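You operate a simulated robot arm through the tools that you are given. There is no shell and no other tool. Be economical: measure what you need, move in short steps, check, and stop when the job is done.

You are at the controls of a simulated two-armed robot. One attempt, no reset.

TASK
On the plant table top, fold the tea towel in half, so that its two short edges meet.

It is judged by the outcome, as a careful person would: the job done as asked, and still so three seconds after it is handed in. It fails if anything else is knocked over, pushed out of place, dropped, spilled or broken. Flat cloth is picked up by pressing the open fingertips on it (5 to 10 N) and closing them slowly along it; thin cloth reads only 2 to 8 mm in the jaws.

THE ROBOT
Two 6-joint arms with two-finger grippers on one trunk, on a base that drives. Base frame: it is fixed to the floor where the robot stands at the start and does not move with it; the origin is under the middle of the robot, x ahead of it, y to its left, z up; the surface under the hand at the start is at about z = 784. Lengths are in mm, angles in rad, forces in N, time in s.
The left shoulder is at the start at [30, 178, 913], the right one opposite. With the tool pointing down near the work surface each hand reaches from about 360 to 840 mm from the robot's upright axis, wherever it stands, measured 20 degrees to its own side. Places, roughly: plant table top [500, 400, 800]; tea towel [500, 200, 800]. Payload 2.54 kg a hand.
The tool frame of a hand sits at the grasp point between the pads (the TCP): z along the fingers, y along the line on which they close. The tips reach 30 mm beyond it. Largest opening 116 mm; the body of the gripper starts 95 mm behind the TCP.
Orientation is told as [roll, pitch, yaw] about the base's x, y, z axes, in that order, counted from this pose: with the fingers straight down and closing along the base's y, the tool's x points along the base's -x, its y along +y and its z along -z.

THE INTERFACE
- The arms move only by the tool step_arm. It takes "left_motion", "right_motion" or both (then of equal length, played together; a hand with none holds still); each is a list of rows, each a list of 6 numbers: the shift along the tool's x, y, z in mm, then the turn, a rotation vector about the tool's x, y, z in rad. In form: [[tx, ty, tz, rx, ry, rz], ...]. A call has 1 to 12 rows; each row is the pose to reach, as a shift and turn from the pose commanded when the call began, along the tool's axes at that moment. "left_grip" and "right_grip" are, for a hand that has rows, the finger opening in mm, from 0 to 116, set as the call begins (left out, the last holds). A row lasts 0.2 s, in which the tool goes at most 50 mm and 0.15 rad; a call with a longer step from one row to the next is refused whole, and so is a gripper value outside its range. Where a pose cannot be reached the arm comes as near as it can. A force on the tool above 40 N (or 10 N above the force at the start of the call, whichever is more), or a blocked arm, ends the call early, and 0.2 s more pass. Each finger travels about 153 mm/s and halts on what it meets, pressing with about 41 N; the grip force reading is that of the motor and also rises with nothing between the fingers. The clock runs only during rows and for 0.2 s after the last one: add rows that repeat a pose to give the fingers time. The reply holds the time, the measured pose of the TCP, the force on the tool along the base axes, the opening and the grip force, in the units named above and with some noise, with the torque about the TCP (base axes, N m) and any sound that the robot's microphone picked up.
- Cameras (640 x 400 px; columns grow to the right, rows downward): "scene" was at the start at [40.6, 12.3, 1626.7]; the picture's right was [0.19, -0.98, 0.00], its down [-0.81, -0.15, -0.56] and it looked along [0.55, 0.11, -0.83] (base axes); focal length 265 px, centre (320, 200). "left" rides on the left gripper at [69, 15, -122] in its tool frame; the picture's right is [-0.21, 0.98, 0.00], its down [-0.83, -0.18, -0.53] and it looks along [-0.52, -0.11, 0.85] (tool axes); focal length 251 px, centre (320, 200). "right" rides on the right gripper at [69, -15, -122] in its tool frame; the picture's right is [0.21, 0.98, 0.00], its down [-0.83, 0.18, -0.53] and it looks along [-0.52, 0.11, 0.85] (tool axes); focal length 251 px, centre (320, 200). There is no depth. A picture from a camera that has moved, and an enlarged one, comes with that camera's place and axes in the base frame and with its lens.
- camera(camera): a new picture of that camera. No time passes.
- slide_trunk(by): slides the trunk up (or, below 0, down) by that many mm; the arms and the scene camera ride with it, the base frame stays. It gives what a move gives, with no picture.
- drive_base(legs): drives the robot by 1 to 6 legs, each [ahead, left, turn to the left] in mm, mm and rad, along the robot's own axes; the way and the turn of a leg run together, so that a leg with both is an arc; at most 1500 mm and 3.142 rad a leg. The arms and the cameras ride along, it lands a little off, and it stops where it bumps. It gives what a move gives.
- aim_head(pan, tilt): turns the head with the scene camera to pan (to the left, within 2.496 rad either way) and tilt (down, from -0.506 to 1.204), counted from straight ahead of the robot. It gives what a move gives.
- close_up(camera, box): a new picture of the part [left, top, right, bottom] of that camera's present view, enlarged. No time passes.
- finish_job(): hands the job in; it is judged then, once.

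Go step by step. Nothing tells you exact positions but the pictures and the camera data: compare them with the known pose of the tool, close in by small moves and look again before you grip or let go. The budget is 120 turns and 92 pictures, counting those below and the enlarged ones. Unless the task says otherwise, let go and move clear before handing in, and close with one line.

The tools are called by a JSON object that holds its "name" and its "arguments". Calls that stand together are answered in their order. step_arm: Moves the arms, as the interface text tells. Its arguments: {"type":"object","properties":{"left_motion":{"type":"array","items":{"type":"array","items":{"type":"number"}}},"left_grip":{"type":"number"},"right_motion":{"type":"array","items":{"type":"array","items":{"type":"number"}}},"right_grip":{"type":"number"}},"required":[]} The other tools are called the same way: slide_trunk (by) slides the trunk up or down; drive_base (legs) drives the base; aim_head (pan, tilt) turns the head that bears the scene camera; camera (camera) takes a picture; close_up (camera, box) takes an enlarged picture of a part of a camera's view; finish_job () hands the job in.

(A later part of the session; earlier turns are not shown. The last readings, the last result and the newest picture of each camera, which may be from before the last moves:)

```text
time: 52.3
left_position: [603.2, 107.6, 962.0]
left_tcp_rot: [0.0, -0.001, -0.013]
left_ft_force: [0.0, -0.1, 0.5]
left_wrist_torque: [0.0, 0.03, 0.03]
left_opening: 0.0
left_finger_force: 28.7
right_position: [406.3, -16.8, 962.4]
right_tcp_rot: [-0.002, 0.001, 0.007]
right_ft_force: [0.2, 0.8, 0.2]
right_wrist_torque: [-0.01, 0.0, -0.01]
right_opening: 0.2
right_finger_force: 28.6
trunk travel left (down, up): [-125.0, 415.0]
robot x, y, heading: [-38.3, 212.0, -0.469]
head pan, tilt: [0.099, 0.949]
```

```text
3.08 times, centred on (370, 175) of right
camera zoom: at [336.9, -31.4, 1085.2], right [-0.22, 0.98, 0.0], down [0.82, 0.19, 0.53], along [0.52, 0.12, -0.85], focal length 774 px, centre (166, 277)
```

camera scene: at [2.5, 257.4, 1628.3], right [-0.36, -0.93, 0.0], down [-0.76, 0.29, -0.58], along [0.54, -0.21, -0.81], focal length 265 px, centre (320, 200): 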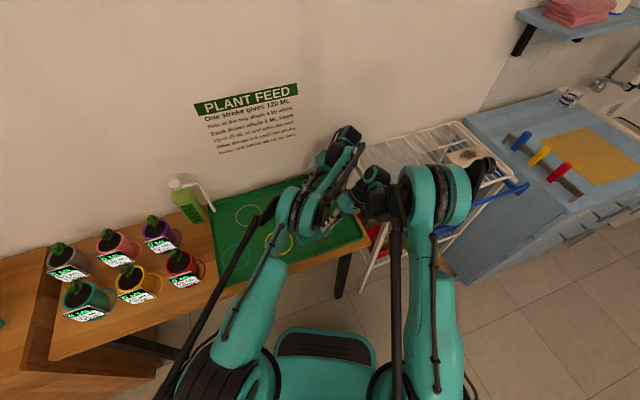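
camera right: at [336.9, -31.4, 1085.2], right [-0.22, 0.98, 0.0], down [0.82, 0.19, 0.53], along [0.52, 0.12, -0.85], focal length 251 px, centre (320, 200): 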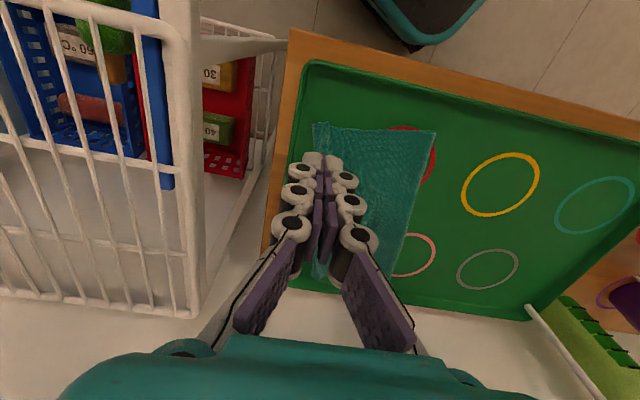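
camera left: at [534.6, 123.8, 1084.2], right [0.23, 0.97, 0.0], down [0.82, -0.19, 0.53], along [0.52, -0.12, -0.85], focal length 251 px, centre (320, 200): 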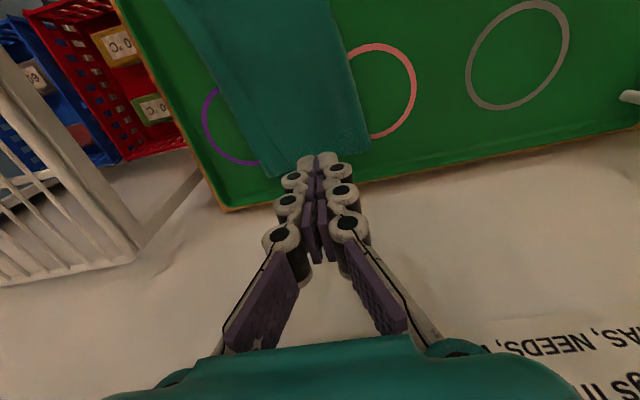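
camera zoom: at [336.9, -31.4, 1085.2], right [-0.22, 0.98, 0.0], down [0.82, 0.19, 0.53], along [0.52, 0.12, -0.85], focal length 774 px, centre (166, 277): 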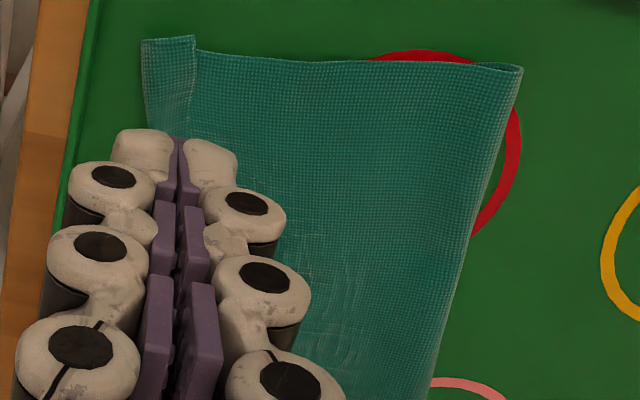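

The hem is still there, but it doesn't matter for the new plan. If I pinch the towel near its fold, about 8–10 mm in on the top layer where the true midline lies, and lift it to hang, the hem should drop open by gravity and both halves align. I move both hands over the fold, turned to match its skew.

{"name": "step_arm", "arguments": {"left_motion": [[-5, 7, 15, 0, 0, -0.04], [-10, 14, 30, 0, 0, -0.08], [-17, 22, 45, 0, 0, -0.12], [-25, 30, 65, 0, 0, -0.147], [-25, 36, 82, 0, 0, -0.147], [-25, 36, 82, 0, 0, -0.147]], "right_motion": [[-5, 30, 10, 0, 0, -0.03], [-10, 60, 20, 0, 0, -0.06], [-17, 90, 40, 0, 0, -0.09], [-24, 115, 60, 0, 0, -0.127], [-24, 135, 82, 0, 0, -0.127], [-24, 135, 82, 0, 0, -0.127]], "left_grip": 20, "right_grip": 20}}

{"name": "camera", "arguments": {"camera": "right"}}

{"name": "camera", "arguments": {"camera": "left"}}

```text
time: 53.7
left_position: [625.9, 144.4, 880.0]
left_tcp_rot: [0.0, -0.001, 0.135]
left_ft_force: [0.2, 0.3, -0.2]
left_wrist_torque: [-0.01, -0.02, -0.03]
left_opening: 20.0
left_finger_force: 0.1
right_position: [428.5, 118.0, 880.3]
right_tcp_rot: [-0.002, 0.001, 0.135]
right_ft_force: [-0.7, -0.4, -0.1]
right_wrist_torque: [0.0, -0.01, 0.04]
right_opening: 19.6
right_finger_force: 0.1
trunk travel left (down, up): [-125.0, 415.0]
robot x, y, heading: [-43.0, 210.3, -0.465]
head pan, tilt: [0.099, 0.949]
```

```text
27 pictures are left
camera right: at [361.2, 95.0, 1003.1], right [-0.34, 0.94, 0.0], down [0.79, 0.29, 0.53], along [0.5, 0.18, -0.85], focal length 251 px, centre (320, 200)
```

right: 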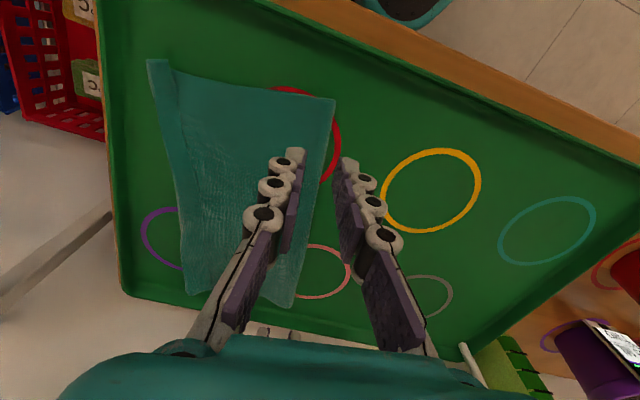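

```text
26 pictures are left
camera left: at [557.3, 149.4, 1003.1], right [0.08, 1.0, 0.0], down [0.84, -0.07, 0.53], along [0.53, -0.04, -0.85], focal length 251 px, centre (320, 200)
```

left: 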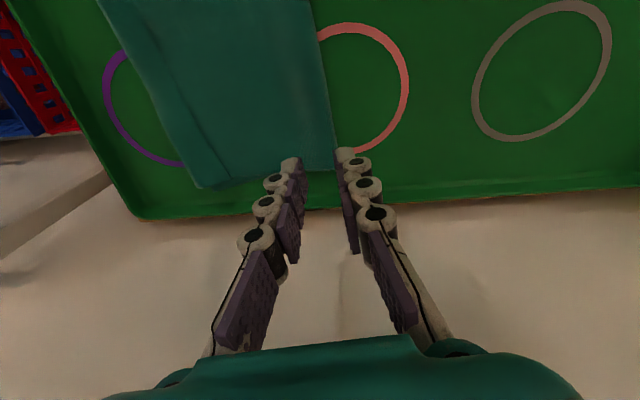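

{"name": "step_arm", "arguments": {"left_motion": [[0, 0, 20, 0, 0, 0], [0, 0, 40, 0, 0, 0], [0, 0, 56, 0, 0, 0], [0, 0, 60, 0, 0, 0], [0, 0, 60, 0, 0, 0]], "right_motion": [[0, -5, 20, 0, 0, 0], [0, -5, 40, 0, 0, 0], [0, -5, 56, 0, 0, 0], [0, -5, 60, 0, 0, 0], [0, -5, 60, 0, 0, 0]]}}

{"name": "step_arm", "arguments": {"left_motion": [[0, 0, 1, 0, 0, 0], [0, 0, 2, 0, 0, 0], [0, 0, 3, 0, 0, 0], [0, 0, 3, 0, 0, 0]], "right_motion": [[0, 0, 1, 0, 0, 0], [0, 0, 2, 0, 0, 0], [0, 0, 3, 0, 0, 0], [0, 0, 3, 0, 0, 0]]}}

{"name": "close_up", "arguments": {"camera": "right", "box": [200, 80, 440, 230]}}

{"name": "close_up", "arguments": {"camera": "left", "box": [200, 80, 440, 230]}}

```text
time: 54.9
left_position: [625.5, 144.1, 820.2]
left_tcp_rot: [-0.001, 0.0, 0.134]
left_ft_force: [0.5, 0.0, 0.3]
left_wrist_torque: [0.02, 0.0, -0.02]
left_opening: 19.7
left_finger_force: 0.2
right_position: [428.5, 114.0, 822.2]
right_tcp_rot: [-0.001, -0.001, 0.134]
right_ft_force: [-0.1, 0.3, -0.2]
right_wrist_torque: [-0.01, -0.01, 0.03]
right_opening: 19.9
right_finger_force: 0.1
trunk travel left (down, up): [-125.0, 415.0]
robot x, y, heading: [-37.4, 212.3, -0.465]
head pan, tilt: [0.099, 0.949]
```

```text
time: 55.9
left_position: [626.4, 144.4, 816.6]
left_tcp_rot: [0.001, 0.0, 0.135]
left_ft_force: [0.4, 0.5, 0.7]
left_wrist_torque: [-0.02, -0.01, -0.01]
left_opening: 19.8
left_finger_force: 0.0
right_position: [429.0, 112.4, 818.3]
right_tcp_rot: [-0.002, 0.001, 0.136]
right_ft_force: [0.2, -0.7, 0.4]
right_wrist_torque: [0.02, -0.03, 0.03]
right_opening: 20.1
right_finger_force: 0.1
trunk travel left (down, up): [-125.0, 415.0]
robot x, y, heading: [-39.9, 211.7, -0.468]
head pan, tilt: [0.099, 0.949]
```

```text
2.67 times, centred on (320, 155) of right
camera zoom: at [362.4, 89.3, 941.2], right [-0.34, 0.94, 0.0], down [0.79, 0.29, 0.53], along [0.5, 0.18, -0.85], focal length 670 px, centre (320, 320)
```

zoom: 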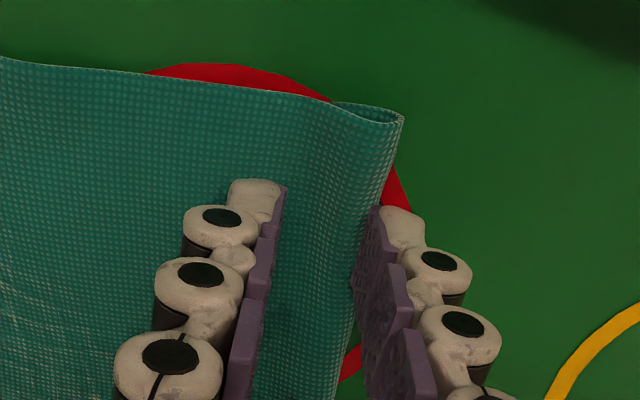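

```text
2.67 times, centred on (320, 155) of left
camera zoom: at [556.3, 150.0, 939.5], right [0.08, 1.0, 0.0], down [0.84, -0.07, 0.53], along [0.53, -0.04, -0.85], focal length 670 px, centre (320, 320)
```

zoom: 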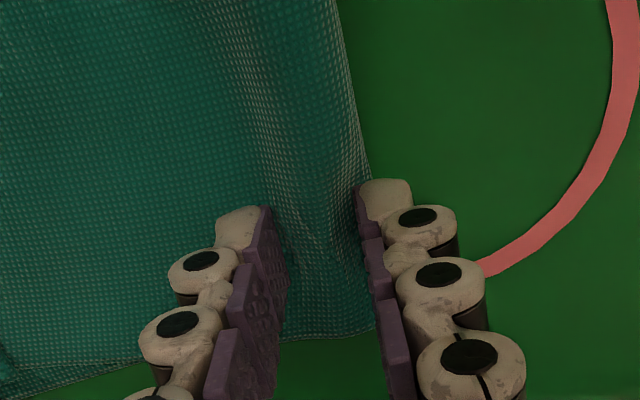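

The fold's soft bulge sits between the fingers on both sides. I make contact and close slowly.

{"name": "step_arm", "arguments": {"left_motion": [[0, 0, 1, 0, 0, 0], [0, 0, 1.5, 0, 0, 0], [0, 0, 1.5, 0, 0, 0]], "right_motion": [[0, 0, 1, 0, 0, 0], [0, 0, 2, 0, 0, 0], [0, 0, 2.5, 0, 0, 0]]}}

```text
time: 56.7
left_position: [625.1, 146.0, 815.3]
left_tcp_rot: [0.001, 0.001, 0.133]
left_ft_force: [1.2, 0.7, 7.6]
left_wrist_torque: [-0.13, -0.09, 0.06]
left_opening: 19.3
left_finger_force: 0.1
right_position: [428.7, 113.7, 815.1]
right_tcp_rot: [-0.001, 0.0, 0.135]
right_ft_force: [-0.3, -0.2, 0.1]
right_wrist_torque: [0.02, -0.04, 0.0]
right_opening: 19.9
right_finger_force: 0.1
trunk travel left (down, up): [-125.0, 415.0]
robot x, y, heading: [-37.5, 207.5, -0.464]
head pan, tilt: [0.099, 0.949]
```

{"name": "step_arm", "arguments": {"left_motion": [[0, 0, 0, 0, 0, 0], [0, 0, 0, 0, 0, 0]], "right_motion": [[0, 0, 0.8, 0, 0, 0], [0, 0, 1.2, 0, 0, 0]]}}

{"name": "step_arm", "arguments": {"left_motion": [[0, 0, 0, 0, 0, 0]], "right_motion": [[0, 0, 0, 0, 0, 0]], "left_grip": 16, "right_grip": 16}}

{"name": "step_arm", "arguments": {"left_motion": [[0, 0, 0, 0, 0, 0]], "right_motion": [[0, 0, 0, 0, 0, 0]], "left_grip": 12, "right_grip": 12}}

{"name": "step_arm", "arguments": {"left_motion": [[0, 0, 0, 0, 0, 0]], "right_motion": [[0, 0, 0, 0, 0, 0]], "left_grip": 8, "right_grip": 8}}

{"name": "step_arm", "arguments": {"left_motion": [[0, 0, 0, 0, 0, 0], [0, 0, 0, 0, 0, 0]], "right_motion": [[0, 0, 0, 0, 0, 0], [0, 0, 0, 0, 0, 0]], "left_grip": 2, "right_grip": 2}}

{"name": "close_up", "arguments": {"camera": "right", "box": [200, 80, 440, 230]}}

{"name": "close_up", "arguments": {"camera": "left", "box": [200, 80, 440, 230]}}

```text
time: 57.3
left_position: [624.7, 145.0, 815.1]
left_tcp_rot: [0.0, -0.001, 0.135]
left_ft_force: [1.4, -0.4, 7.1]
left_wrist_torque: [-0.11, -0.07, 0.01]
left_opening: 19.5
left_finger_force: 0.1
right_position: [428.6, 113.6, 815.4]
right_tcp_rot: [0.001, 0.0, 0.135]
right_ft_force: [0.2, -0.4, 4.1]
right_wrist_torque: [-0.09, -0.04, 0.04]
right_opening: 19.7
right_finger_force: 0.0
trunk travel left (down, up): [-125.0, 415.0]
robot x, y, heading: [-36.7, 205.1, -0.465]
head pan, tilt: [0.099, 0.949]
```

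```text
time: 57.7
left_position: [624.7, 143.9, 816.0]
left_tcp_rot: [0.0, 0.0, 0.133]
left_ft_force: [-1.3, 0.0, 3.4]
left_wrist_torque: [-0.01, -0.01, 0.01]
left_opening: 15.3
left_finger_force: 0.0
right_position: [428.5, 114.3, 815.5]
right_tcp_rot: [0.001, -0.001, 0.132]
right_ft_force: [-0.8, 0.2, 2.8]
right_wrist_torque: [-0.03, 0.01, -0.03]
right_opening: 15.9
right_finger_force: 0.1
trunk travel left (down, up): [-125.0, 415.0]
robot x, y, heading: [-37.1, 209.8, -0.465]
head pan, tilt: [0.099, 0.949]
```

```text
time: 58.1
left_position: [626.4, 145.1, 815.9]
left_tcp_rot: [0.001, -0.001, 0.135]
left_ft_force: [-0.4, 0.9, 1.5]
left_wrist_torque: [0.01, -0.02, 0.01]
left_opening: 11.4
left_finger_force: 0.1
right_position: [427.7, 113.6, 815.2]
right_tcp_rot: [0.0, 0.001, 0.135]
right_ft_force: [0.0, 0.3, 0.8]
right_wrist_torque: [0.02, 0.0, 0.02]
right_opening: 11.5
right_finger_force: 0.0
trunk travel left (down, up): [-125.0, 415.0]
robot x, y, heading: [-37.1, 206.2, -0.468]
head pan, tilt: [0.099, 0.949]
```

```text
time: 58.5
left_position: [626.0, 144.9, 815.3]
left_tcp_rot: [0.0, 0.0, 0.135]
left_ft_force: [-0.4, 0.9, 0.0]
left_wrist_torque: [0.03, -0.04, -0.03]
left_opening: 7.7
left_finger_force: 0.1
right_position: [429.4, 112.4, 815.3]
right_tcp_rot: [0.001, -0.001, 0.135]
right_ft_force: [0.3, 0.4, -0.9]
right_wrist_torque: [0.0, 0.0, 0.03]
right_opening: 8.1
right_finger_force: 0.0
trunk travel left (down, up): [-125.0, 415.0]
robot x, y, heading: [-40.1, 210.3, -0.466]
head pan, tilt: [0.099, 0.949]
```

```text
time: 59.1
left_position: [625.9, 143.7, 813.8]
left_tcp_rot: [0.0, 0.0, 0.132]
left_ft_force: [-0.7, -0.9, -2.1]
left_wrist_torque: [0.02, 0.04, -0.01]
left_opening: 6.0
left_finger_force: 38.5
right_position: [428.3, 114.2, 816.2]
right_tcp_rot: [0.0, -0.001, 0.134]
right_ft_force: [-0.2, 0.0, 13.4]
right_wrist_torque: [0.03, 0.16, -0.01]
right_opening: 1.5
right_finger_force: 33.8
trunk travel left (down, up): [-125.0, 415.0]
robot x, y, heading: [-38.2, 209.8, -0.464]
head pan, tilt: [0.099, 0.949]
```

```text
2.67 times, centred on (320, 155) of right
camera zoom: at [362.4, 89.6, 938.0], right [-0.34, 0.94, 0.0], down [0.79, 0.29, 0.53], along [0.5, 0.18, -0.85], focal length 670 px, centre (320, 320)
```

zoom: 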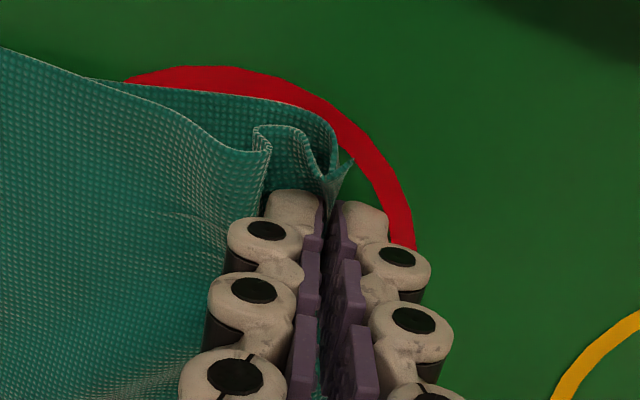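

```text
2.67 times, centred on (320, 155) of left
camera zoom: at [556.2, 149.9, 938.2], right [0.08, 1.0, 0.0], down [0.84, -0.07, 0.53], along [0.53, -0.04, -0.85], focal length 670 px, centre (320, 320)
```

zoom: 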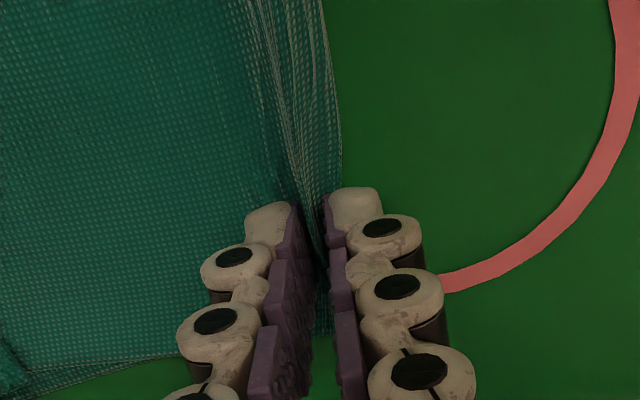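

Both hands have pinched the fold region. I lift it straight up so both halves hang.

{"name": "step_arm", "arguments": {"left_motion": [[0, 0, -12, 0, 0, 0], [0, 0, -28, 0, 0, 0], [0, 0, -44, 0, 0, 0], [0, 0, -60, 0, 0, 0], [0, 0, -76, 0, 0, 0], [0, 0, -92, 0, 0, 0], [0, 0, -110, 0, 0, 0], [0, 0, -128, 0, 0, 0], [0, 0, -146, 0, 0, 0], [0, 0, -164, 0, 0, 0], [0, 0, -180, 0, 0, 0], [0, 0, -195, 0, 0, 0]], "right_motion": [[0, 0, -12, 0, 0, 0], [0, 0, -28, 0, 0, 0], [0, 0, -44, 0, 0, 0], [0, 0, -60, 0, 0, 0], [0, 0, -76, 0, 0, 0], [0, 0, -92, 0, 0, 0], [0, 0, -110, 0, 0, 0], [0, 0, -128, 0, 0, 0], [0, 0, -146, 0, 0, 0], [0, 0, -164, 0, 0, 0], [0, 0, -180, 0, 0, 0], [0, 0, -195, 0, 0, 0]]}}

{"name": "camera", "arguments": {"camera": "right"}}

{"name": "camera", "arguments": {"camera": "left"}}

{"name": "close_up", "arguments": {"camera": "scene", "box": [220, 130, 420, 270]}}

```text
time: 61.7
left_position: [625.5, 144.8, 1009.4]
left_tcp_rot: [0.0, 0.0, 0.135]
left_ft_force: [-0.4, 1.2, 4.3]
left_wrist_torque: [-0.18, -0.02, -0.01]
left_opening: 0.6
left_finger_force: 31.4
right_position: [429.4, 113.7, 1010.2]
right_tcp_rot: [0.001, 0.001, 0.136]
right_ft_force: [0.6, -1.2, 1.0]
right_wrist_torque: [-0.02, 0.06, 0.03]
right_opening: 1.8
right_finger_force: 31.3
trunk travel left (down, up): [-125.0, 415.0]
robot x, y, heading: [-39.3, 214.9, -0.463]
head pan, tilt: [0.099, 0.949]
```

```text
21 pictures are left
camera right: at [362.6, 89.7, 1133.0], right [-0.34, 0.94, 0.0], down [0.79, 0.29, 0.53], along [0.5, 0.18, -0.85], focal length 251 px, centre (320, 200)
```

right: 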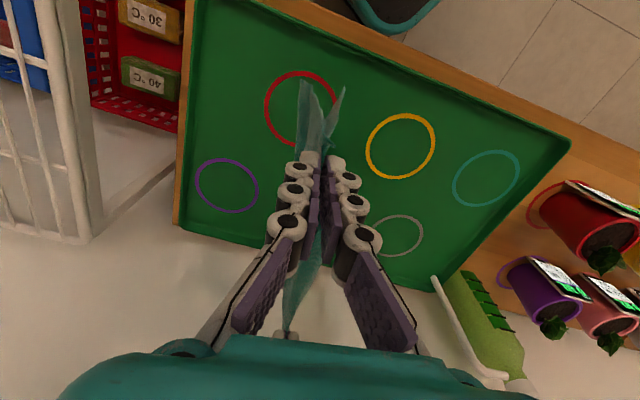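

```text
20 pictures are left
camera left: at [555.5, 150.9, 1133.1], right [0.08, 1.0, 0.0], down [0.84, -0.07, 0.53], along [0.53, -0.04, -0.85], focal length 251 px, centre (320, 200)
```

left: 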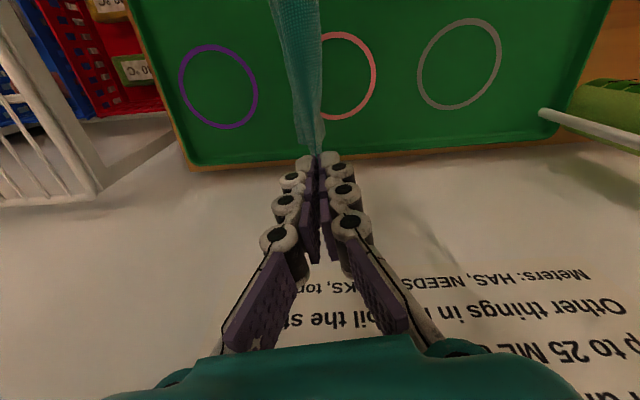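

```text
2.86 times, centred on (320, 200) of scene
camera zoom: at [2.5, 195.9, 1628.2], right [-0.36, -0.93, 0.0], down [-0.76, 0.29, -0.58], along [0.54, -0.21, -0.81], focal length 756 px, centre (320, 200)
```

zoom: 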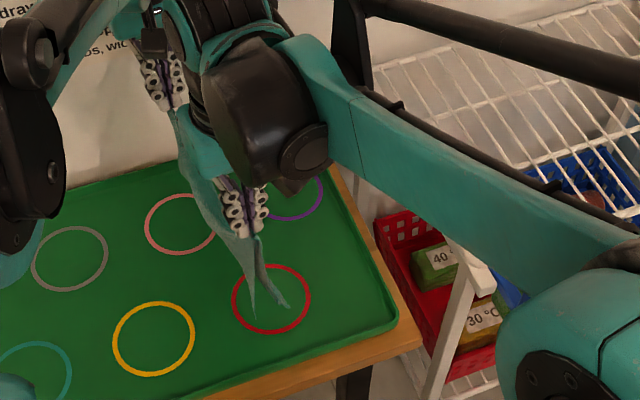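

Both halves now hang from the midline. I'll enlarge the view to compare the lower edges.

{"name": "close_up", "arguments": {"camera": "scene", "box": [270, 180, 320, 250]}}

{"name": "close_up", "arguments": {"camera": "right", "box": [260, 60, 380, 180]}}

```text
5.71 times, centred on (295, 215) of scene
camera zoom: at [2.5, 195.9, 1628.2], right [-0.36, -0.93, 0.0], down [-0.76, 0.29, -0.58], along [0.54, -0.21, -0.81], focal length 1512 px, centre (463, 114)
```

zoom: 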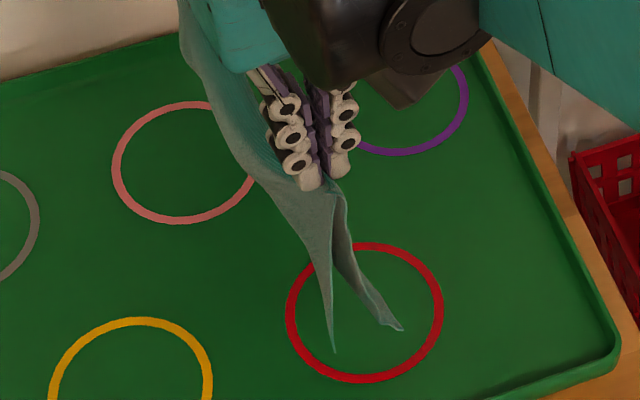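

```text
3.33 times, centred on (320, 120) of right
camera zoom: at [362.6, 89.7, 1133.0], right [-0.34, 0.94, 0.0], down [0.79, 0.29, 0.53], along [0.5, 0.18, -0.85], focal length 838 px, centre (320, 467)
```

zoom: 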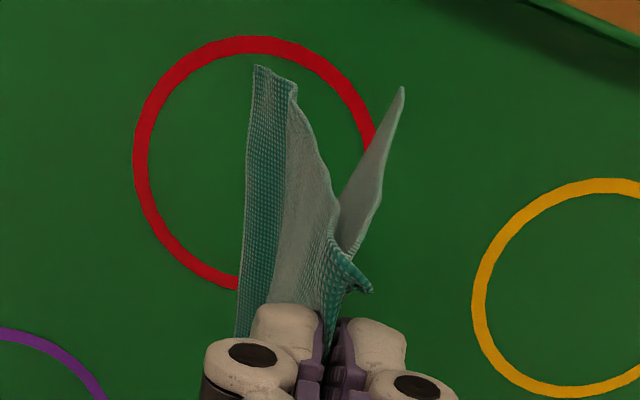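

The halves hang well, but the old hem still hooks slightly outward on one half. I give it a gentle shake and let it settle.

{"name": "step_arm", "arguments": {"left_motion": [[0, 0, -45, 0, 0, 0], [0, 0, 0, 0, 0, 0], [0, 0, -45, 0, 0, 0], [0, 0, 0, 0, 0, 0], [0, 0, -45, 0, 0, 0], [0, 0, 0, 0, 0, 0], [0, 0, -20, 0, 0, 0], [0, 0, -20, 0, 0, 0], [0, 0, -20, 0, 0, 0], [0, 0, -20, 0, 0, 0], [0, 0, -20, 0, 0, 0]], "right_motion": [[0, 0, -45, 0, 0, 0], [0, 0, 0, 0, 0, 0], [0, 0, -45, 0, 0, 0], [0, 0, 0, 0, 0, 0], [0, 0, -45, 0, 0, 0], [0, 0, 0, 0, 0, 0], [0, 0, -20, 0, 0, 0], [0, 0, -20, 0, 0, 0], [0, 0, -20, 0, 0, 0], [0, 0, -20, 0, 0, 0], [0, 0, -20, 0, 0, 0]]}}

{"name": "close_up", "arguments": {"camera": "scene", "box": [270, 180, 320, 250]}}

```text
time: 64.1
left_position: [624.9, 144.4, 1029.6]
left_tcp_rot: [-0.002, 0.0, 0.134]
left_ft_force: [0.3, 0.6, 0.1]
left_wrist_torque: [-0.04, -0.02, 0.02]
left_opening: 0.0
left_finger_force: 28.6
right_position: [427.8, 114.8, 1030.8]
right_tcp_rot: [0.001, 0.002, 0.134]
right_ft_force: [0.4, -0.5, -0.1]
right_wrist_torque: [-0.03, 0.0, -0.01]
right_opening: 2.2
right_finger_force: 31.6
trunk travel left (down, up): [-125.0, 415.0]
robot x, y, heading: [-36.8, 210.8, -0.463]
head pan, tilt: [0.099, 0.949]
```

```text
5.71 times, centred on (295, 215) of scene
camera zoom: at [2.5, 196.1, 1628.2], right [-0.36, -0.93, 0.0], down [-0.76, 0.29, -0.58], along [0.54, -0.21, -0.81], focal length 1512 px, centre (463, 114)
```

zoom: 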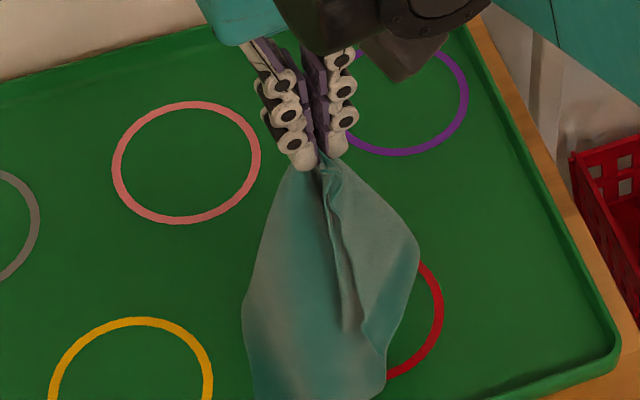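

The left hand lost its grip and the towel now hangs from the right hand alone. I'll look at the whole scene.

{"name": "camera", "arguments": {"camera": "scene"}}

{"name": "camera", "arguments": {"camera": "left"}}

```text
15 pictures are left
camera scene: at [2.5, 196.1, 1628.2], right [-0.36, -0.93, 0.0], down [-0.76, 0.29, -0.58], along [0.54, -0.21, -0.81], focal length 265 px, centre (320, 200)
```

scene: 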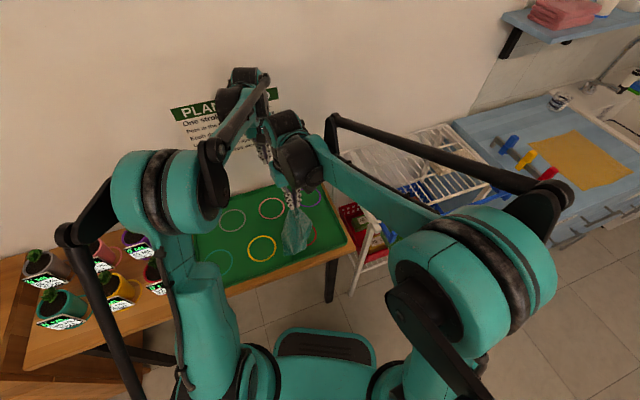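

```text
14 pictures are left
camera left: at [556.5, 150.0, 1151.7], right [0.08, 1.0, 0.0], down [0.84, -0.07, 0.53], along [0.53, -0.04, -0.85], focal length 251 px, centre (320, 200)
```

left: 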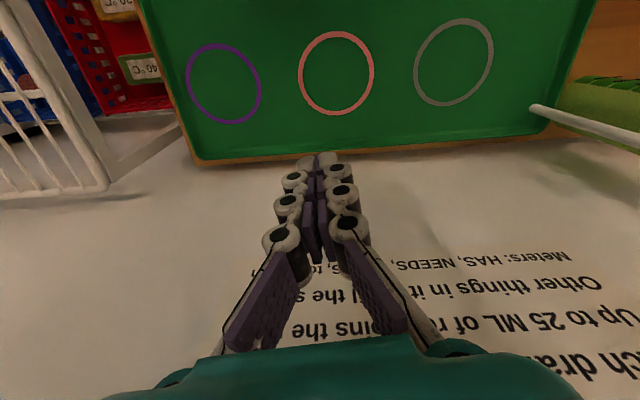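

Recovery plan: the towel hangs folded over its midline from the right hand. I'll lay that ridge down along y (far end left, right hand right), then re-grip its far end with the left hand and lift again. First I move the left hand aside, then bring the right hand over the left side of the tray, both turned to close along x.

{"name": "step_arm", "arguments": {"left_motion": [[3, 30, -15, 0, 0, 0.12], [6, 61, -30, 0, 0, 0.24], [9, 91, -50, 0, 0, 0.36], [12, 121, -50, 0, 0, 0.48], [15, 152, -50, 0, 0, 0.6], [18, 182, -50, 0, 0, 0.72], [21, 212, -50, 0, 0, 0.84], [24, 243, -50, 0, 0, 0.96], [27, 273, -50, 0, 0, 1.08], [30, 303, -50, 0, 0, 1.2], [33, 334, -50, 0, 0, 1.32], [36, 364, -50, 0, 0, 1.43]], "left_grip": 24}}

{"name": "step_arm", "arguments": {"right_motion": [[-8, 17, -15, 0, 0, 0.12], [-17, 34, -30, 0, 0, 0.24], [-25, 51, -45, 0, 0, 0.36], [-33, 68, -60, 0, 0, 0.48], [-42, 85, -60, 0, 0, 0.6], [-50, 102, -60, 0, 0, 0.72], [-58, 119, -60, 0, 0, 0.84], [-67, 136, -60, 0, 0, 0.96], [-75, 153, -60, 0, 0, 1.08], [-83, 170, -60, 0, 0, 1.2], [-92, 187, -60, 0, 0, 1.32], [-100, 204, -60, 0, 0, 1.43]]}}

{"name": "camera", "arguments": {"camera": "scene"}}

```text
time: 66.7
left_position: [541.9, 502.1, 1078.5]
left_tcp_rot: [0.0, 0.0, -1.297]
left_ft_force: [-0.6, 0.7, -0.3]
left_wrist_torque: [-0.02, 0.01, 0.0]
left_opening: 24.3
left_finger_force: 0.0
right_position: [427.4, 114.5, 1029.5]
right_tcp_rot: [0.001, 0.0, 0.136]
right_ft_force: [0.0, 0.4, 0.0]
right_wrist_torque: [-0.06, -0.01, 0.01]
right_opening: 2.6
right_finger_force: 31.3
trunk travel left (down, up): [-125.0, 415.0]
robot x, y, heading: [-41.7, 209.2, -0.467]
head pan, tilt: [0.099, 0.949]
```

```text
time: 69.3
left_position: [543.2, 502.0, 1078.2]
left_tcp_rot: [0.001, 0.0, -1.295]
left_ft_force: [-0.4, 0.4, -0.6]
left_wrist_torque: [-0.05, 0.01, 0.0]
left_opening: 24.1
left_finger_force: 0.0
right_position: [501.3, 329.6, 1088.0]
right_tcp_rot: [0.001, 0.001, -1.298]
right_ft_force: [-0.8, -0.9, -1.2]
right_wrist_torque: [-0.01, 0.0, 0.0]
right_opening: 2.0
right_finger_force: 29.4
trunk travel left (down, up): [-125.0, 415.0]
robot x, y, heading: [-40.4, 212.3, -0.464]
head pan, tilt: [0.099, 0.949]
```

```text
13 pictures are left
camera scene: at [3.3, 196.9, 1628.2], right [-0.36, -0.93, 0.0], down [-0.76, 0.29, -0.58], along [0.54, -0.21, -0.81], focal length 265 px, centre (320, 200)
```

scene: 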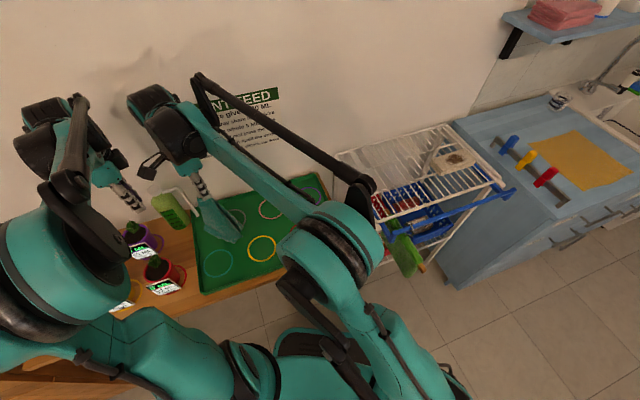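

The towel hangs neatly from the right hand. I lay it down along y, moving right while lowering.

{"name": "step_arm", "arguments": {"right_motion": [[0, 0, 40, 0, 0, 0], [-14, -4, 70, 0, 0, 0], [-39, -11, 95, 0, 0, 0], [-67, -19, 115, 0, 0, 0], [-96, -27, 132, 0, 0, 0], [-123, -35, 150, 0, 0, 0], [-147, -41, 168, 0, 0, 0], [-169, -47, 187, 0, 0, 0], [-186, -52, 206, 0, 0, 0], [-200, -56, 225, 0, 0, 0], [-210, -59, 244, 0, 0, 0], [-217, -61, 258, 0, 0, 0]]}}

{"name": "close_up", "arguments": {"camera": "scene", "box": [170, 160, 370, 310]}}

```text
time: 71.9
left_position: [541.8, 500.9, 1079.4]
left_tcp_rot: [0.001, 0.001, -1.295]
left_ft_force: [0.2, -0.4, 0.4]
left_wrist_torque: [0.04, 0.03, 0.01]
left_opening: 23.7
left_finger_force: 0.1
right_position: [499.9, 103.8, 832.3]
right_tcp_rot: [0.001, 0.001, -1.296]
right_ft_force: [0.0, -0.7, 0.0]
right_wrist_torque: [0.0, -0.06, -0.02]
right_opening: 3.4
right_finger_force: 37.3
trunk travel left (down, up): [-125.0, 415.0]
robot x, y, heading: [-40.9, 210.7, -0.467]
head pan, tilt: [0.099, 0.949]
```

```text
2.67 times, centred on (270, 235) of scene
camera zoom: at [3.3, 196.0, 1628.2], right [-0.36, -0.93, 0.0], down [-0.76, 0.29, -0.58], along [0.54, -0.21, -0.81], focal length 706 px, centre (453, 107)
```

zoom: 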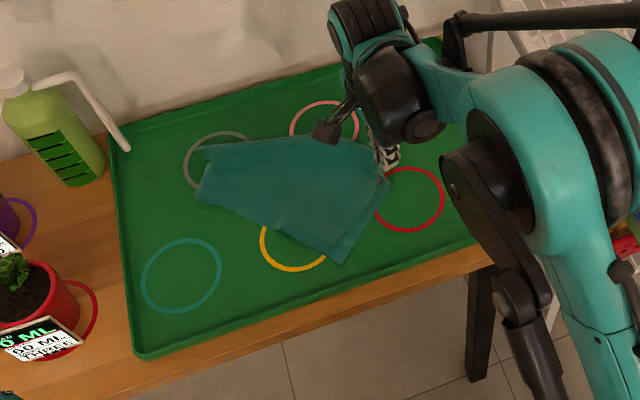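

It landed nicely folded over its midline, with the ridge running from the right hand at about (490, 105) to about (635, 326) and both halves on the robot's side. Now I bring the left hand over the ridge's far end, turned across it.

{"name": "step_arm", "arguments": {"left_motion": [[-18, 1, 0, 0, 0, -0.145], [-36, 3, 0, 0, 0, -0.29], [-54, 4, 0, 0, 0, -0.435], [-72, 6, 0, 0, 0, -0.58], [-90, 7, 0, 0, 0, -0.725], [-108, 9, 0, 0, 0, -0.87], [-126, 10, 15, 0, 0, -1.015], [-144, 12, 35, 0, 0, -1.16], [-162, 13, 55, 0, 0, -1.305], [-180, 15, 75, 0, 0, -1.45], [-198, 16, 95, 0, 0, -1.595], [-214, 17, 115, 0, 0, -1.74]]}}

{"name": "step_arm", "arguments": {"left_motion": [[0, 0, 10, 0, 0, -0.14], [0, 0, 20, 0, 0, -0.28], [0, 0, 30, 0, 0, -0.42], [0, 0, 35, 0, 0, -0.5], [0, 0, 35, 0, 0, -0.5]]}}

{"name": "camera", "arguments": {"camera": "left"}}

```text
time: 74.5
left_position: [616.8, 298.2, 964.9]
left_tcp_rot: [-0.002, 0.001, 0.447]
left_ft_force: [0.1, 0.4, 0.3]
left_wrist_torque: [0.02, 0.01, 0.06]
left_opening: 24.0
left_finger_force: 0.0
right_position: [500.6, 103.9, 832.9]
right_tcp_rot: [0.0, 0.0, -1.296]
right_ft_force: [-1.1, -0.6, 2.7]
right_wrist_torque: [-0.02, -0.04, -0.06]
right_opening: 0.4
right_finger_force: 28.8
trunk travel left (down, up): [-125.0, 415.0]
robot x, y, heading: [-37.9, 212.4, -0.466]
head pan, tilt: [0.099, 0.949]
```

```text
time: 75.7
left_position: [616.8, 298.8, 930.1]
left_tcp_rot: [0.001, -0.001, 0.946]
left_ft_force: [-1.5, 0.0, 0.7]
left_wrist_torque: [0.04, -0.02, -0.01]
left_opening: 24.3
left_finger_force: 0.1
right_position: [499.8, 104.4, 832.1]
right_tcp_rot: [0.001, 0.001, -1.299]
right_ft_force: [-0.4, 0.1, 0.3]
right_wrist_torque: [-0.01, -0.02, -0.04]
right_opening: 3.5
right_finger_force: 30.9
trunk travel left (down, up): [-125.0, 415.0]
robot x, y, heading: [-39.1, 208.2, -0.469]
head pan, tilt: [0.099, 0.949]
```

```text
11 pictures are left
camera left: at [564.5, 251.5, 1052.4], right [-0.67, 0.75, 0.0], down [0.63, 0.56, 0.53], along [0.4, 0.36, -0.85], focal length 251 px, centre (320, 200)
```

left: 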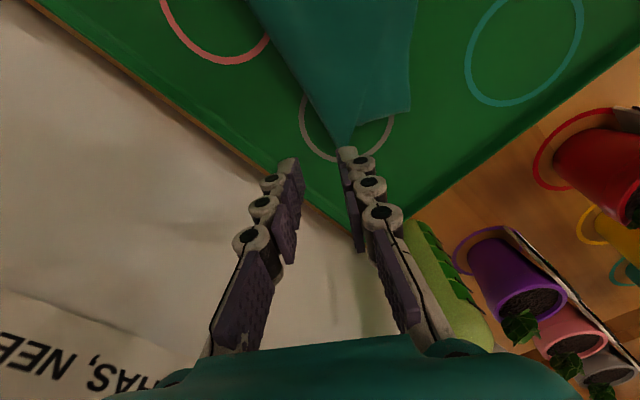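

The ridge's far tip lies at about (620, 331). I move the left fingers to straddle the ridge about 27 mm from the tip and descend.

{"name": "step_arm", "arguments": {"left_motion": [[0, 13, 20, 0, 0, -0.1], [0, 13, 45, 0, 0, -0.2], [0, 13, 70, 0, 0, -0.2], [0, 13, 90, 0, 0, -0.2], [0, 13, 100, 0, 0, -0.2], [0, 13, 100, 0, 0, -0.2]]}}

{"name": "close_up", "arguments": {"camera": "left", "box": [180, 30, 460, 230]}}

```text
time: 77.1
left_position: [607.6, 307.1, 830.1]
left_tcp_rot: [0.001, 0.001, 1.144]
left_ft_force: [0.8, 0.5, 0.1]
left_wrist_torque: [0.0, 0.01, 0.0]
left_opening: 24.4
left_finger_force: 0.1
right_position: [498.5, 104.0, 831.9]
right_tcp_rot: [0.001, 0.0, -1.297]
right_ft_force: [0.1, 0.3, -1.3]
right_wrist_torque: [0.0, 0.02, -0.01]
right_opening: 3.4
right_finger_force: 31.8
trunk travel left (down, up): [-125.0, 415.0]
robot x, y, heading: [-37.6, 206.7, -0.469]
head pan, tilt: [0.099, 0.949]
```

```text
2.00 times, centred on (320, 130) of left
camera zoom: at [565.2, 250.3, 951.9], right [-0.8, 0.6, 0.0], down [0.51, 0.68, 0.53], along [0.32, 0.43, -0.85], focal length 503 px, centre (320, 340)
```

zoom: 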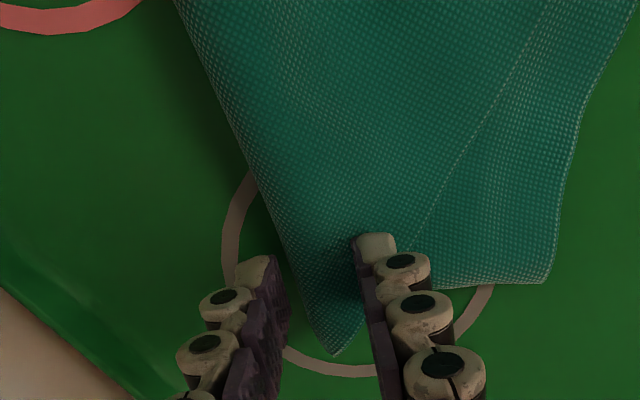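

Up close the tip turns out to be a skewed, diagonal fold, so lifting here would not give a half fold. I'll set it down, release, move both hands clear and look at how the layers lie.

{"name": "step_arm", "arguments": {"right_motion": [[0, 0, 7, 0, 0, 0], [0, 0, 13, 0, 0, 0], [0, 0, 13, 0, 0, 0]]}}

{"name": "step_arm", "arguments": {"left_motion": [[0, 0, -30, 0, 0, 0], [0, 0, -70, 0, 0, 0], [0, 0, -115, 0, 0, 0], [-20, 13, -155, 0, 0, 0], [-50, 33, -190, 0, 0, 0], [-80, 53, -220, 0, 0, 0], [-110, 73, -250, 0, 0, 0], [-140, 93, -250, 0, 0, 0], [-160, 106, -250, 0, 0, 0], [-160, 106, -250, 0, 0, 0]], "right_motion": [[0, 0, 0, 0, 0, 0], [0, 0, 0, 0, 0, 0], [0, 0, -20, 0, 0, 0], [0, 0, -60, 0, 0, 0], [-15, -10, -100, 0, 0, 0], [-45, -35, -130, 0, 0, 0], [-75, -60, -160, 0, 0, 0], [-105, -85, -190, 0, 0, 0], [-135, -108, -210, 0, 0, 0], [-161, -128, -220, 0, 0, 0]], "right_grip": 24}}

{"name": "close_up", "arguments": {"camera": "scene", "box": [220, 185, 350, 275]}}

```text
time: 77.9
left_position: [606.6, 306.9, 828.7]
left_tcp_rot: [-0.001, 0.001, 1.146]
left_ft_force: [0.0, -0.2, -1.1]
left_wrist_torque: [0.01, -0.04, 0.02]
left_opening: 24.0
left_finger_force: 0.0
right_position: [501.1, 104.0, 818.9]
right_tcp_rot: [0.001, 0.0, -1.297]
right_ft_force: [-0.5, -0.4, -1.2]
right_wrist_torque: [0.01, -0.05, 0.0]
right_opening: 2.6
right_finger_force: 30.4
trunk travel left (down, up): [-125.0, 415.0]
robot x, y, heading: [-39.3, 214.1, -0.468]
head pan, tilt: [0.099, 0.949]
```

```text
refused: row 5 steps farther than a row can; nothing moved
```

```text
4.44 times, centred on (285, 230) of scene
camera zoom: at [2.9, 196.1, 1628.2], right [-0.36, -0.93, 0.0], down [-0.76, 0.29, -0.58], along [0.54, -0.21, -0.81], focal length 1176 px, centre (476, 67)
```

zoom: 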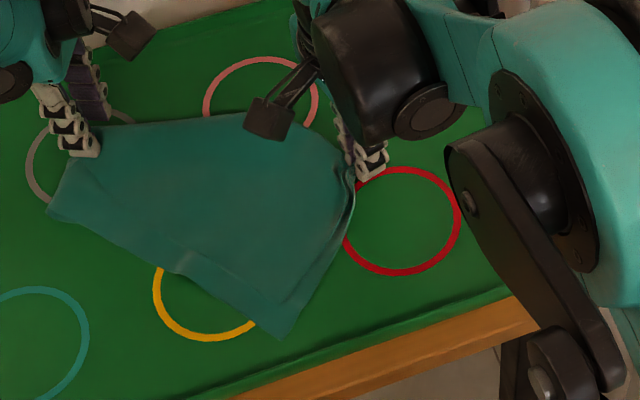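

The picture shows the top half is only skewed against the lower half, by some 15°. So instead of restarting I can grip the top half's two free corners, near (586, 322) and (380, 207), lift it and re-lay it on the lower half. I release the right hand and move both hands over those corners.

{"name": "step_arm", "arguments": {"right_motion": [[0, 0, 0, 0, 0, 0], [0, 0, 0, 0, 0, 0], [0, 0, -20, 0, 0, 0], [0, 0, -55, 0, 0, 0], [25, -12, -75, 0, 0, 0], [50, -25, -75, 0, 0, 0], [75, -38, -75, 0, 0, 0], [100, -50, -75, 0, 0, 0], [123, -62, -75, 0, 0, 0], [123, -62, -75, 0, 0, 0]], "left_motion": [[0, 0, -30, 0, 0, 0], [0, 0, -60, 0, 0, 0], [7, 5, -80, 0, 0, 0.12], [14, 11, -80, 0, 0, 0.24], [20, 16, -80, 0, 0, 0.36], [27, 22, -80, 0, 0, 0.48], [27, 22, -80, 0, 0, 0.62], [27, 22, -80, 0, 0, 0.62], [27, 22, -80, 0, 0, 0.62], [27, 22, -80, 0, 0, 0.62]], "right_grip": 24}}

{"name": "camera", "arguments": {"camera": "right"}}

{"name": "camera", "arguments": {"camera": "left"}}

```text
time: 80.1
left_position: [573.7, 291.1, 909.3]
left_tcp_rot: [0.0, 0.0, 0.524]
left_ft_force: [-0.5, -0.5, 0.3]
left_wrist_torque: [-0.02, 0.01, 0.0]
left_opening: 24.0
left_finger_force: 0.0
right_position: [407.9, 205.9, 893.7]
right_tcp_rot: [0.001, 0.0, -1.297]
right_ft_force: [0.7, 0.4, 0.2]
right_wrist_torque: [0.01, -0.01, 0.03]
right_opening: 24.0
right_finger_force: 0.2
trunk travel left (down, up): [-125.0, 415.0]
robot x, y, heading: [-42.5, 207.4, -0.463]
head pan, tilt: [0.099, 0.949]
```

```text
8 pictures are left
camera right: at [374.9, 269.5, 1016.3], right [0.88, 0.47, 0.0], down [0.4, -0.75, 0.53], along [0.25, -0.47, -0.85], focal length 251 px, centre (320, 200)
```

right: 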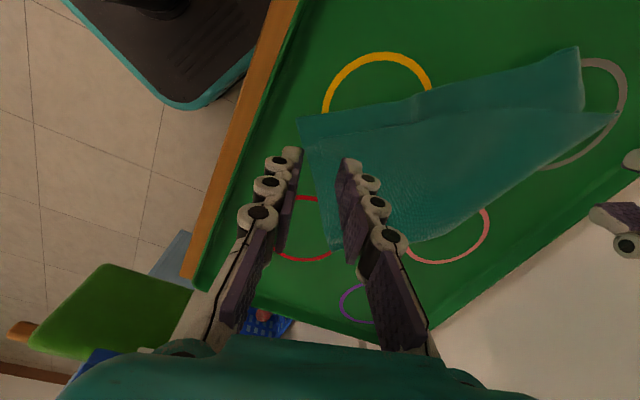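

```text
7 pictures are left
camera left: at [507.5, 269.6, 1032.8], right [-0.3, 0.95, 0.0], down [0.81, 0.26, 0.53], along [0.51, 0.16, -0.85], focal length 251 px, centre (320, 200)
```

left: 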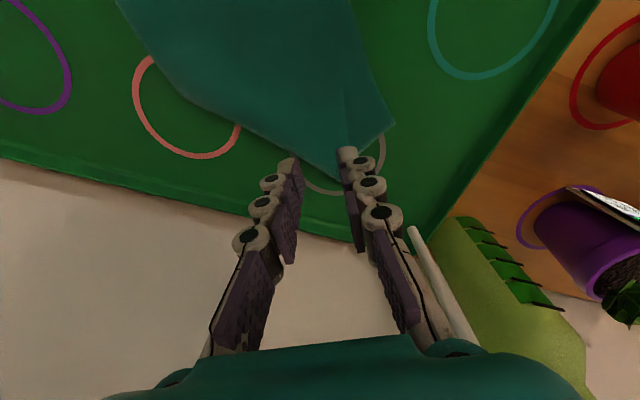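

The layers are gathered in pleats at the far end, but the near half-edges (≈155 mm each) and the ridge length (≈260–280 mm) show the ridge is the midline. So I'll grip the ridge at both ends, lift it and pull it taut so the pleats hang out. I position the left hand back over the far end and turn the right hand across the near end.

{"name": "step_arm", "arguments": {"left_motion": [[-12, -1, 0, 0, 0, -0.12], [-24, -2, 0, 0, 0, -0.24], [-37, -3, 10, 0, 0, -0.36], [-37, -3, 25, 0, 0, -0.48], [-37, -3, 45, 0, 0, -0.62], [-37, -3, 65, 0, 0, -0.62], [-37, -3, 79, 0, 0, -0.62], [-37, -3, 79, 0, 0, -0.62]]}}

{"name": "step_arm", "arguments": {"right_motion": [[-10, 6, 0, 0, 0, -0.149], [-19, 11, 0, 0, 0, -0.298], [-29, 17, 0, 0, 0, -0.447], [-38, 22, 0, 0, 0, -0.596], [-48, 28, 0, 0, 0, -0.745], [-57, 33, 0, 0, 0, -0.894], [-67, 39, 5, 0, 0, -1.043], [-76, 44, 10, 0, 0, -1.192], [-86, 50, 15, 0, 0, -1.341], [-95, 56, 20, 0, 0, -1.49], [-105, 61, 30, 0, 0, -1.639], [-114, 67, 40, 0, 0, -1.788]]}}

{"name": "camera", "arguments": {"camera": "right"}}

```text
time: 81.9
left_position: [609.0, 307.8, 831.9]
left_tcp_rot: [0.002, 0.0, 1.145]
left_ft_force: [-1.2, -0.3, -0.5]
left_wrist_torque: [0.01, -0.01, -0.04]
left_opening: 24.0
left_finger_force: 0.1
right_position: [407.6, 207.5, 894.8]
right_tcp_rot: [0.0, -0.001, -1.297]
right_ft_force: [-0.7, -0.8, -0.6]
right_wrist_torque: [-0.01, 0.04, 0.02]
right_opening: 23.7
right_finger_force: 0.1
trunk travel left (down, up): [-125.0, 415.0]
robot x, y, heading: [-36.5, 209.5, -0.47]
head pan, tilt: [0.099, 0.949]
```

```text
time: 84.5
left_position: [609.1, 307.9, 831.6]
left_tcp_rot: [0.0, 0.0, 1.144]
left_ft_force: [-0.8, 0.1, -0.3]
left_wrist_torque: [0.0, 0.02, -0.01]
left_opening: 24.2
left_finger_force: 0.0
right_position: [502.7, 113.4, 854.0]
right_tcp_rot: [0.001, -0.001, 0.494]
right_ft_force: [1.1, 0.6, -0.4]
right_wrist_torque: [-0.01, 0.0, 0.02]
right_opening: 24.0
right_finger_force: 0.1
trunk travel left (down, up): [-125.0, 415.0]
robot x, y, heading: [-38.6, 208.5, -0.471]
head pan, tilt: [0.099, 0.949]
```

```text
6 pictures are left
camera right: at [449.6, 68.2, 976.2], right [-0.65, 0.76, 0.0], down [0.64, 0.55, 0.53], along [0.4, 0.35, -0.85], focal length 251 px, centre (320, 200)
```

right: 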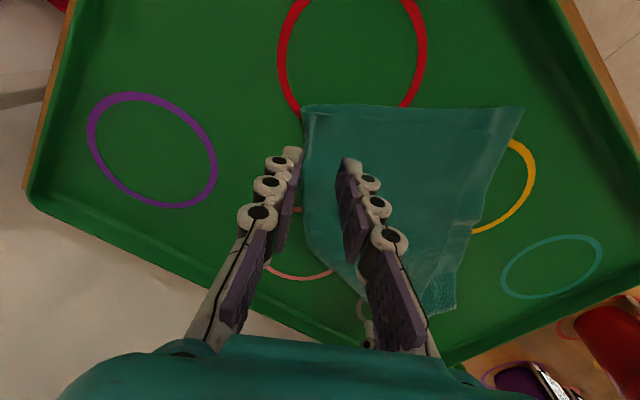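

The ridge is clear here; I shift the right hand 5 mm outward and lower both hands to contact.

{"name": "step_arm", "arguments": {"left_motion": [[0, 0, 5, 0, 0, 0], [0, 0, 10, 0, 0, 0], [0, 0, 14, 0, 0, 0], [0, 0, 14, 0, 0, 0]], "right_motion": [[0, -5.5, 12, 0, 0, 0], [0, -5.5, 25, 0, 0, 0], [0, -5.5, 36, 0, 0, 0], [0, -5.5, 36, 0, 0, 0]]}}

{"name": "step_arm", "arguments": {"left_motion": [[0, 0, 1, 0, 0, 0], [0, 0, 2, 0, 0, 0], [0, 0, 2.5, 0, 0, 0]], "right_motion": [[0, 0, 1, 0, 0, 0], [0, 0, 2, 0, 0, 0], [0, 0, 2.5, 0, 0, 0]]}}

```text
time: 85.5
left_position: [607.5, 307.4, 817.8]
left_tcp_rot: [-0.001, 0.0, 1.146]
left_ft_force: [0.9, 1.5, 9.9]
left_wrist_torque: [0.11, 0.11, -0.09]
left_opening: 24.0
left_finger_force: 0.2
right_position: [505.3, 108.2, 818.8]
right_tcp_rot: [-0.001, 0.0, 0.491]
right_ft_force: [0.1, 0.5, -0.4]
right_wrist_torque: [0.0, 0.02, 0.01]
right_opening: 24.3
right_finger_force: 0.0
trunk travel left (down, up): [-125.0, 415.0]
robot x, y, heading: [-38.5, 211.1, -0.468]
head pan, tilt: [0.099, 0.949]
```

```text
time: 86.3
left_position: [606.5, 307.3, 815.7]
left_tcp_rot: [0.001, 0.001, 1.145]
left_ft_force: [-3.4, 2.4, 17.6]
left_wrist_torque: [0.15, 0.39, -0.01]
left_opening: 26.6
left_finger_force: 1.0
right_position: [503.4, 108.2, 816.5]
right_tcp_rot: [0.0, -0.002, 0.493]
right_ft_force: [-0.4, -0.5, 0.0]
right_wrist_torque: [0.01, -0.02, 0.0]
right_opening: 23.8
right_finger_force: 0.0
trunk travel left (down, up): [-125.0, 415.0]
robot x, y, heading: [-41.9, 209.7, -0.465]
head pan, tilt: [0.099, 0.949]
```

{"name": "step_arm", "arguments": {"left_motion": [[0, 0, -0.8, 0, 0, 0], [0, 0, -0.8, 0, 0, 0]], "right_motion": [[0, 0, 1, 0, 0, 0], [0, 0, 1.7, 0, 0, 0]]}}

{"name": "step_arm", "arguments": {"left_motion": [[0, 0, 0, 0, 0, 0]], "right_motion": [[0, 0, 0, 0, 0, 0]], "left_grip": 19, "right_grip": 19}}

{"name": "step_arm", "arguments": {"left_motion": [[0, 0, 0, 0, 0, 0]], "right_motion": [[0, 0, 0, 0, 0, 0]], "left_grip": 15, "right_grip": 15}}

{"name": "step_arm", "arguments": {"left_motion": [[0, 0, 0, 0, 0, 0]], "right_motion": [[0, 0, 0.3, 0, 0, 0]], "left_grip": 10, "right_grip": 10}}

{"name": "step_arm", "arguments": {"left_motion": [[0, 0, 0, 0, 0, 0]], "right_motion": [[0, 0, 0, 0, 0, 0]], "left_grip": 6, "right_grip": 6}}

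{"name": "step_arm", "arguments": {"left_motion": [[0, 0, 0, 0, 0, 0], [0, 0, 0, 0, 0, 0]], "right_motion": [[0, 0, 0, 0, 0, 0], [0, 0, 0, 0, 0, 0]], "left_grip": 0, "right_grip": 0}}

```text
time: 86.9
left_position: [607.2, 305.8, 816.3]
left_tcp_rot: [-0.003, 0.0, 1.144]
left_ft_force: [0.0, -0.6, 2.7]
left_wrist_torque: [-0.02, 0.01, -0.03]
left_opening: 24.9
left_finger_force: 0.1
right_position: [503.4, 108.9, 815.7]
right_tcp_rot: [-0.001, 0.0, 0.492]
right_ft_force: [-3.8, 0.4, 18.6]
right_wrist_torque: [0.31, 0.32, 0.05]
right_opening: 25.6
right_finger_force: 0.6
trunk travel left (down, up): [-125.0, 415.0]
robot x, y, heading: [-38.2, 210.4, -0.47]
head pan, tilt: [0.099, 0.949]
```

```text
time: 87.3
left_position: [606.5, 307.5, 816.1]
left_tcp_rot: [-0.002, 0.001, 1.145]
left_ft_force: [-0.2, -0.4, 4.2]
left_wrist_torque: [0.02, 0.05, 0.01]
left_opening: 19.8
left_finger_force: 0.1
right_position: [505.7, 109.0, 815.2]
right_tcp_rot: [-0.001, -0.002, 0.492]
right_ft_force: [-0.5, 1.4, 11.9]
right_wrist_torque: [0.19, 0.13, 0.04]
right_opening: 19.6
right_finger_force: 0.1
trunk travel left (down, up): [-125.0, 415.0]
robot x, y, heading: [-36.9, 209.2, -0.463]
head pan, tilt: [0.099, 0.949]
```

```text
time: 87.7
left_position: [607.0, 307.2, 815.2]
left_tcp_rot: [0.001, 0.001, 1.146]
left_ft_force: [0.0, -0.8, 4.5]
left_wrist_torque: [0.0, 0.06, 0.03]
left_opening: 15.4
left_finger_force: 0.0
right_position: [505.2, 109.8, 814.2]
right_tcp_rot: [-0.002, 0.002, 0.492]
right_ft_force: [-0.1, 0.1, 7.7]
right_wrist_torque: [0.08, 0.09, 0.03]
right_opening: 14.9
right_finger_force: 0.0
trunk travel left (down, up): [-125.0, 415.0]
robot x, y, heading: [-41.1, 210.6, -0.464]
head pan, tilt: [0.099, 0.949]
```

```text
time: 88.1
left_position: [606.7, 306.9, 815.4]
left_tcp_rot: [0.0, 0.001, 1.144]
left_ft_force: [-0.2, -0.3, 4.6]
left_wrist_torque: [-0.02, 0.0, 0.02]
left_opening: 9.9
left_finger_force: 0.1
right_position: [505.3, 108.9, 813.1]
right_tcp_rot: [0.003, -0.001, 0.493]
right_ft_force: [-0.3, -0.2, 7.2]
right_wrist_torque: [0.0, 0.02, 0.03]
right_opening: 9.7
right_finger_force: 0.0
trunk travel left (down, up): [-125.0, 415.0]
robot x, y, heading: [-43.5, 209.4, -0.469]
head pan, tilt: [0.099, 0.949]
```

```text
time: 88.5
left_position: [608.3, 307.1, 815.8]
left_tcp_rot: [-0.001, 0.002, 1.146]
left_ft_force: [0.2, -0.4, 5.1]
left_wrist_torque: [0.0, 0.03, 0.01]
left_opening: 5.9
left_finger_force: 0.2
right_position: [505.3, 109.6, 814.3]
right_tcp_rot: [-0.001, 0.0, 0.493]
right_ft_force: [0.6, -0.5, 6.8]
right_wrist_torque: [0.05, 0.0, -0.03]
right_opening: 5.8
right_finger_force: 0.1
trunk travel left (down, up): [-125.0, 415.0]
robot x, y, heading: [-39.3, 208.8, -0.467]
head pan, tilt: [0.099, 0.949]
```

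```text
time: 89.1
left_position: [607.5, 308.1, 815.9]
left_tcp_rot: [0.002, 0.001, 1.145]
left_ft_force: [-1.7, -0.5, 7.4]
left_wrist_torque: [0.04, 0.2, 0.02]
left_opening: 5.5
left_finger_force: 38.0
right_position: [505.9, 109.7, 813.9]
right_tcp_rot: [0.001, 0.001, 0.491]
right_ft_force: [-0.1, 1.1, 8.0]
right_wrist_torque: [0.14, 0.07, -0.03]
right_opening: 5.4
right_finger_force: 33.1
trunk travel left (down, up): [-125.0, 415.0]
robot x, y, heading: [-41.2, 213.1, -0.465]
head pan, tilt: [0.099, 0.949]
```

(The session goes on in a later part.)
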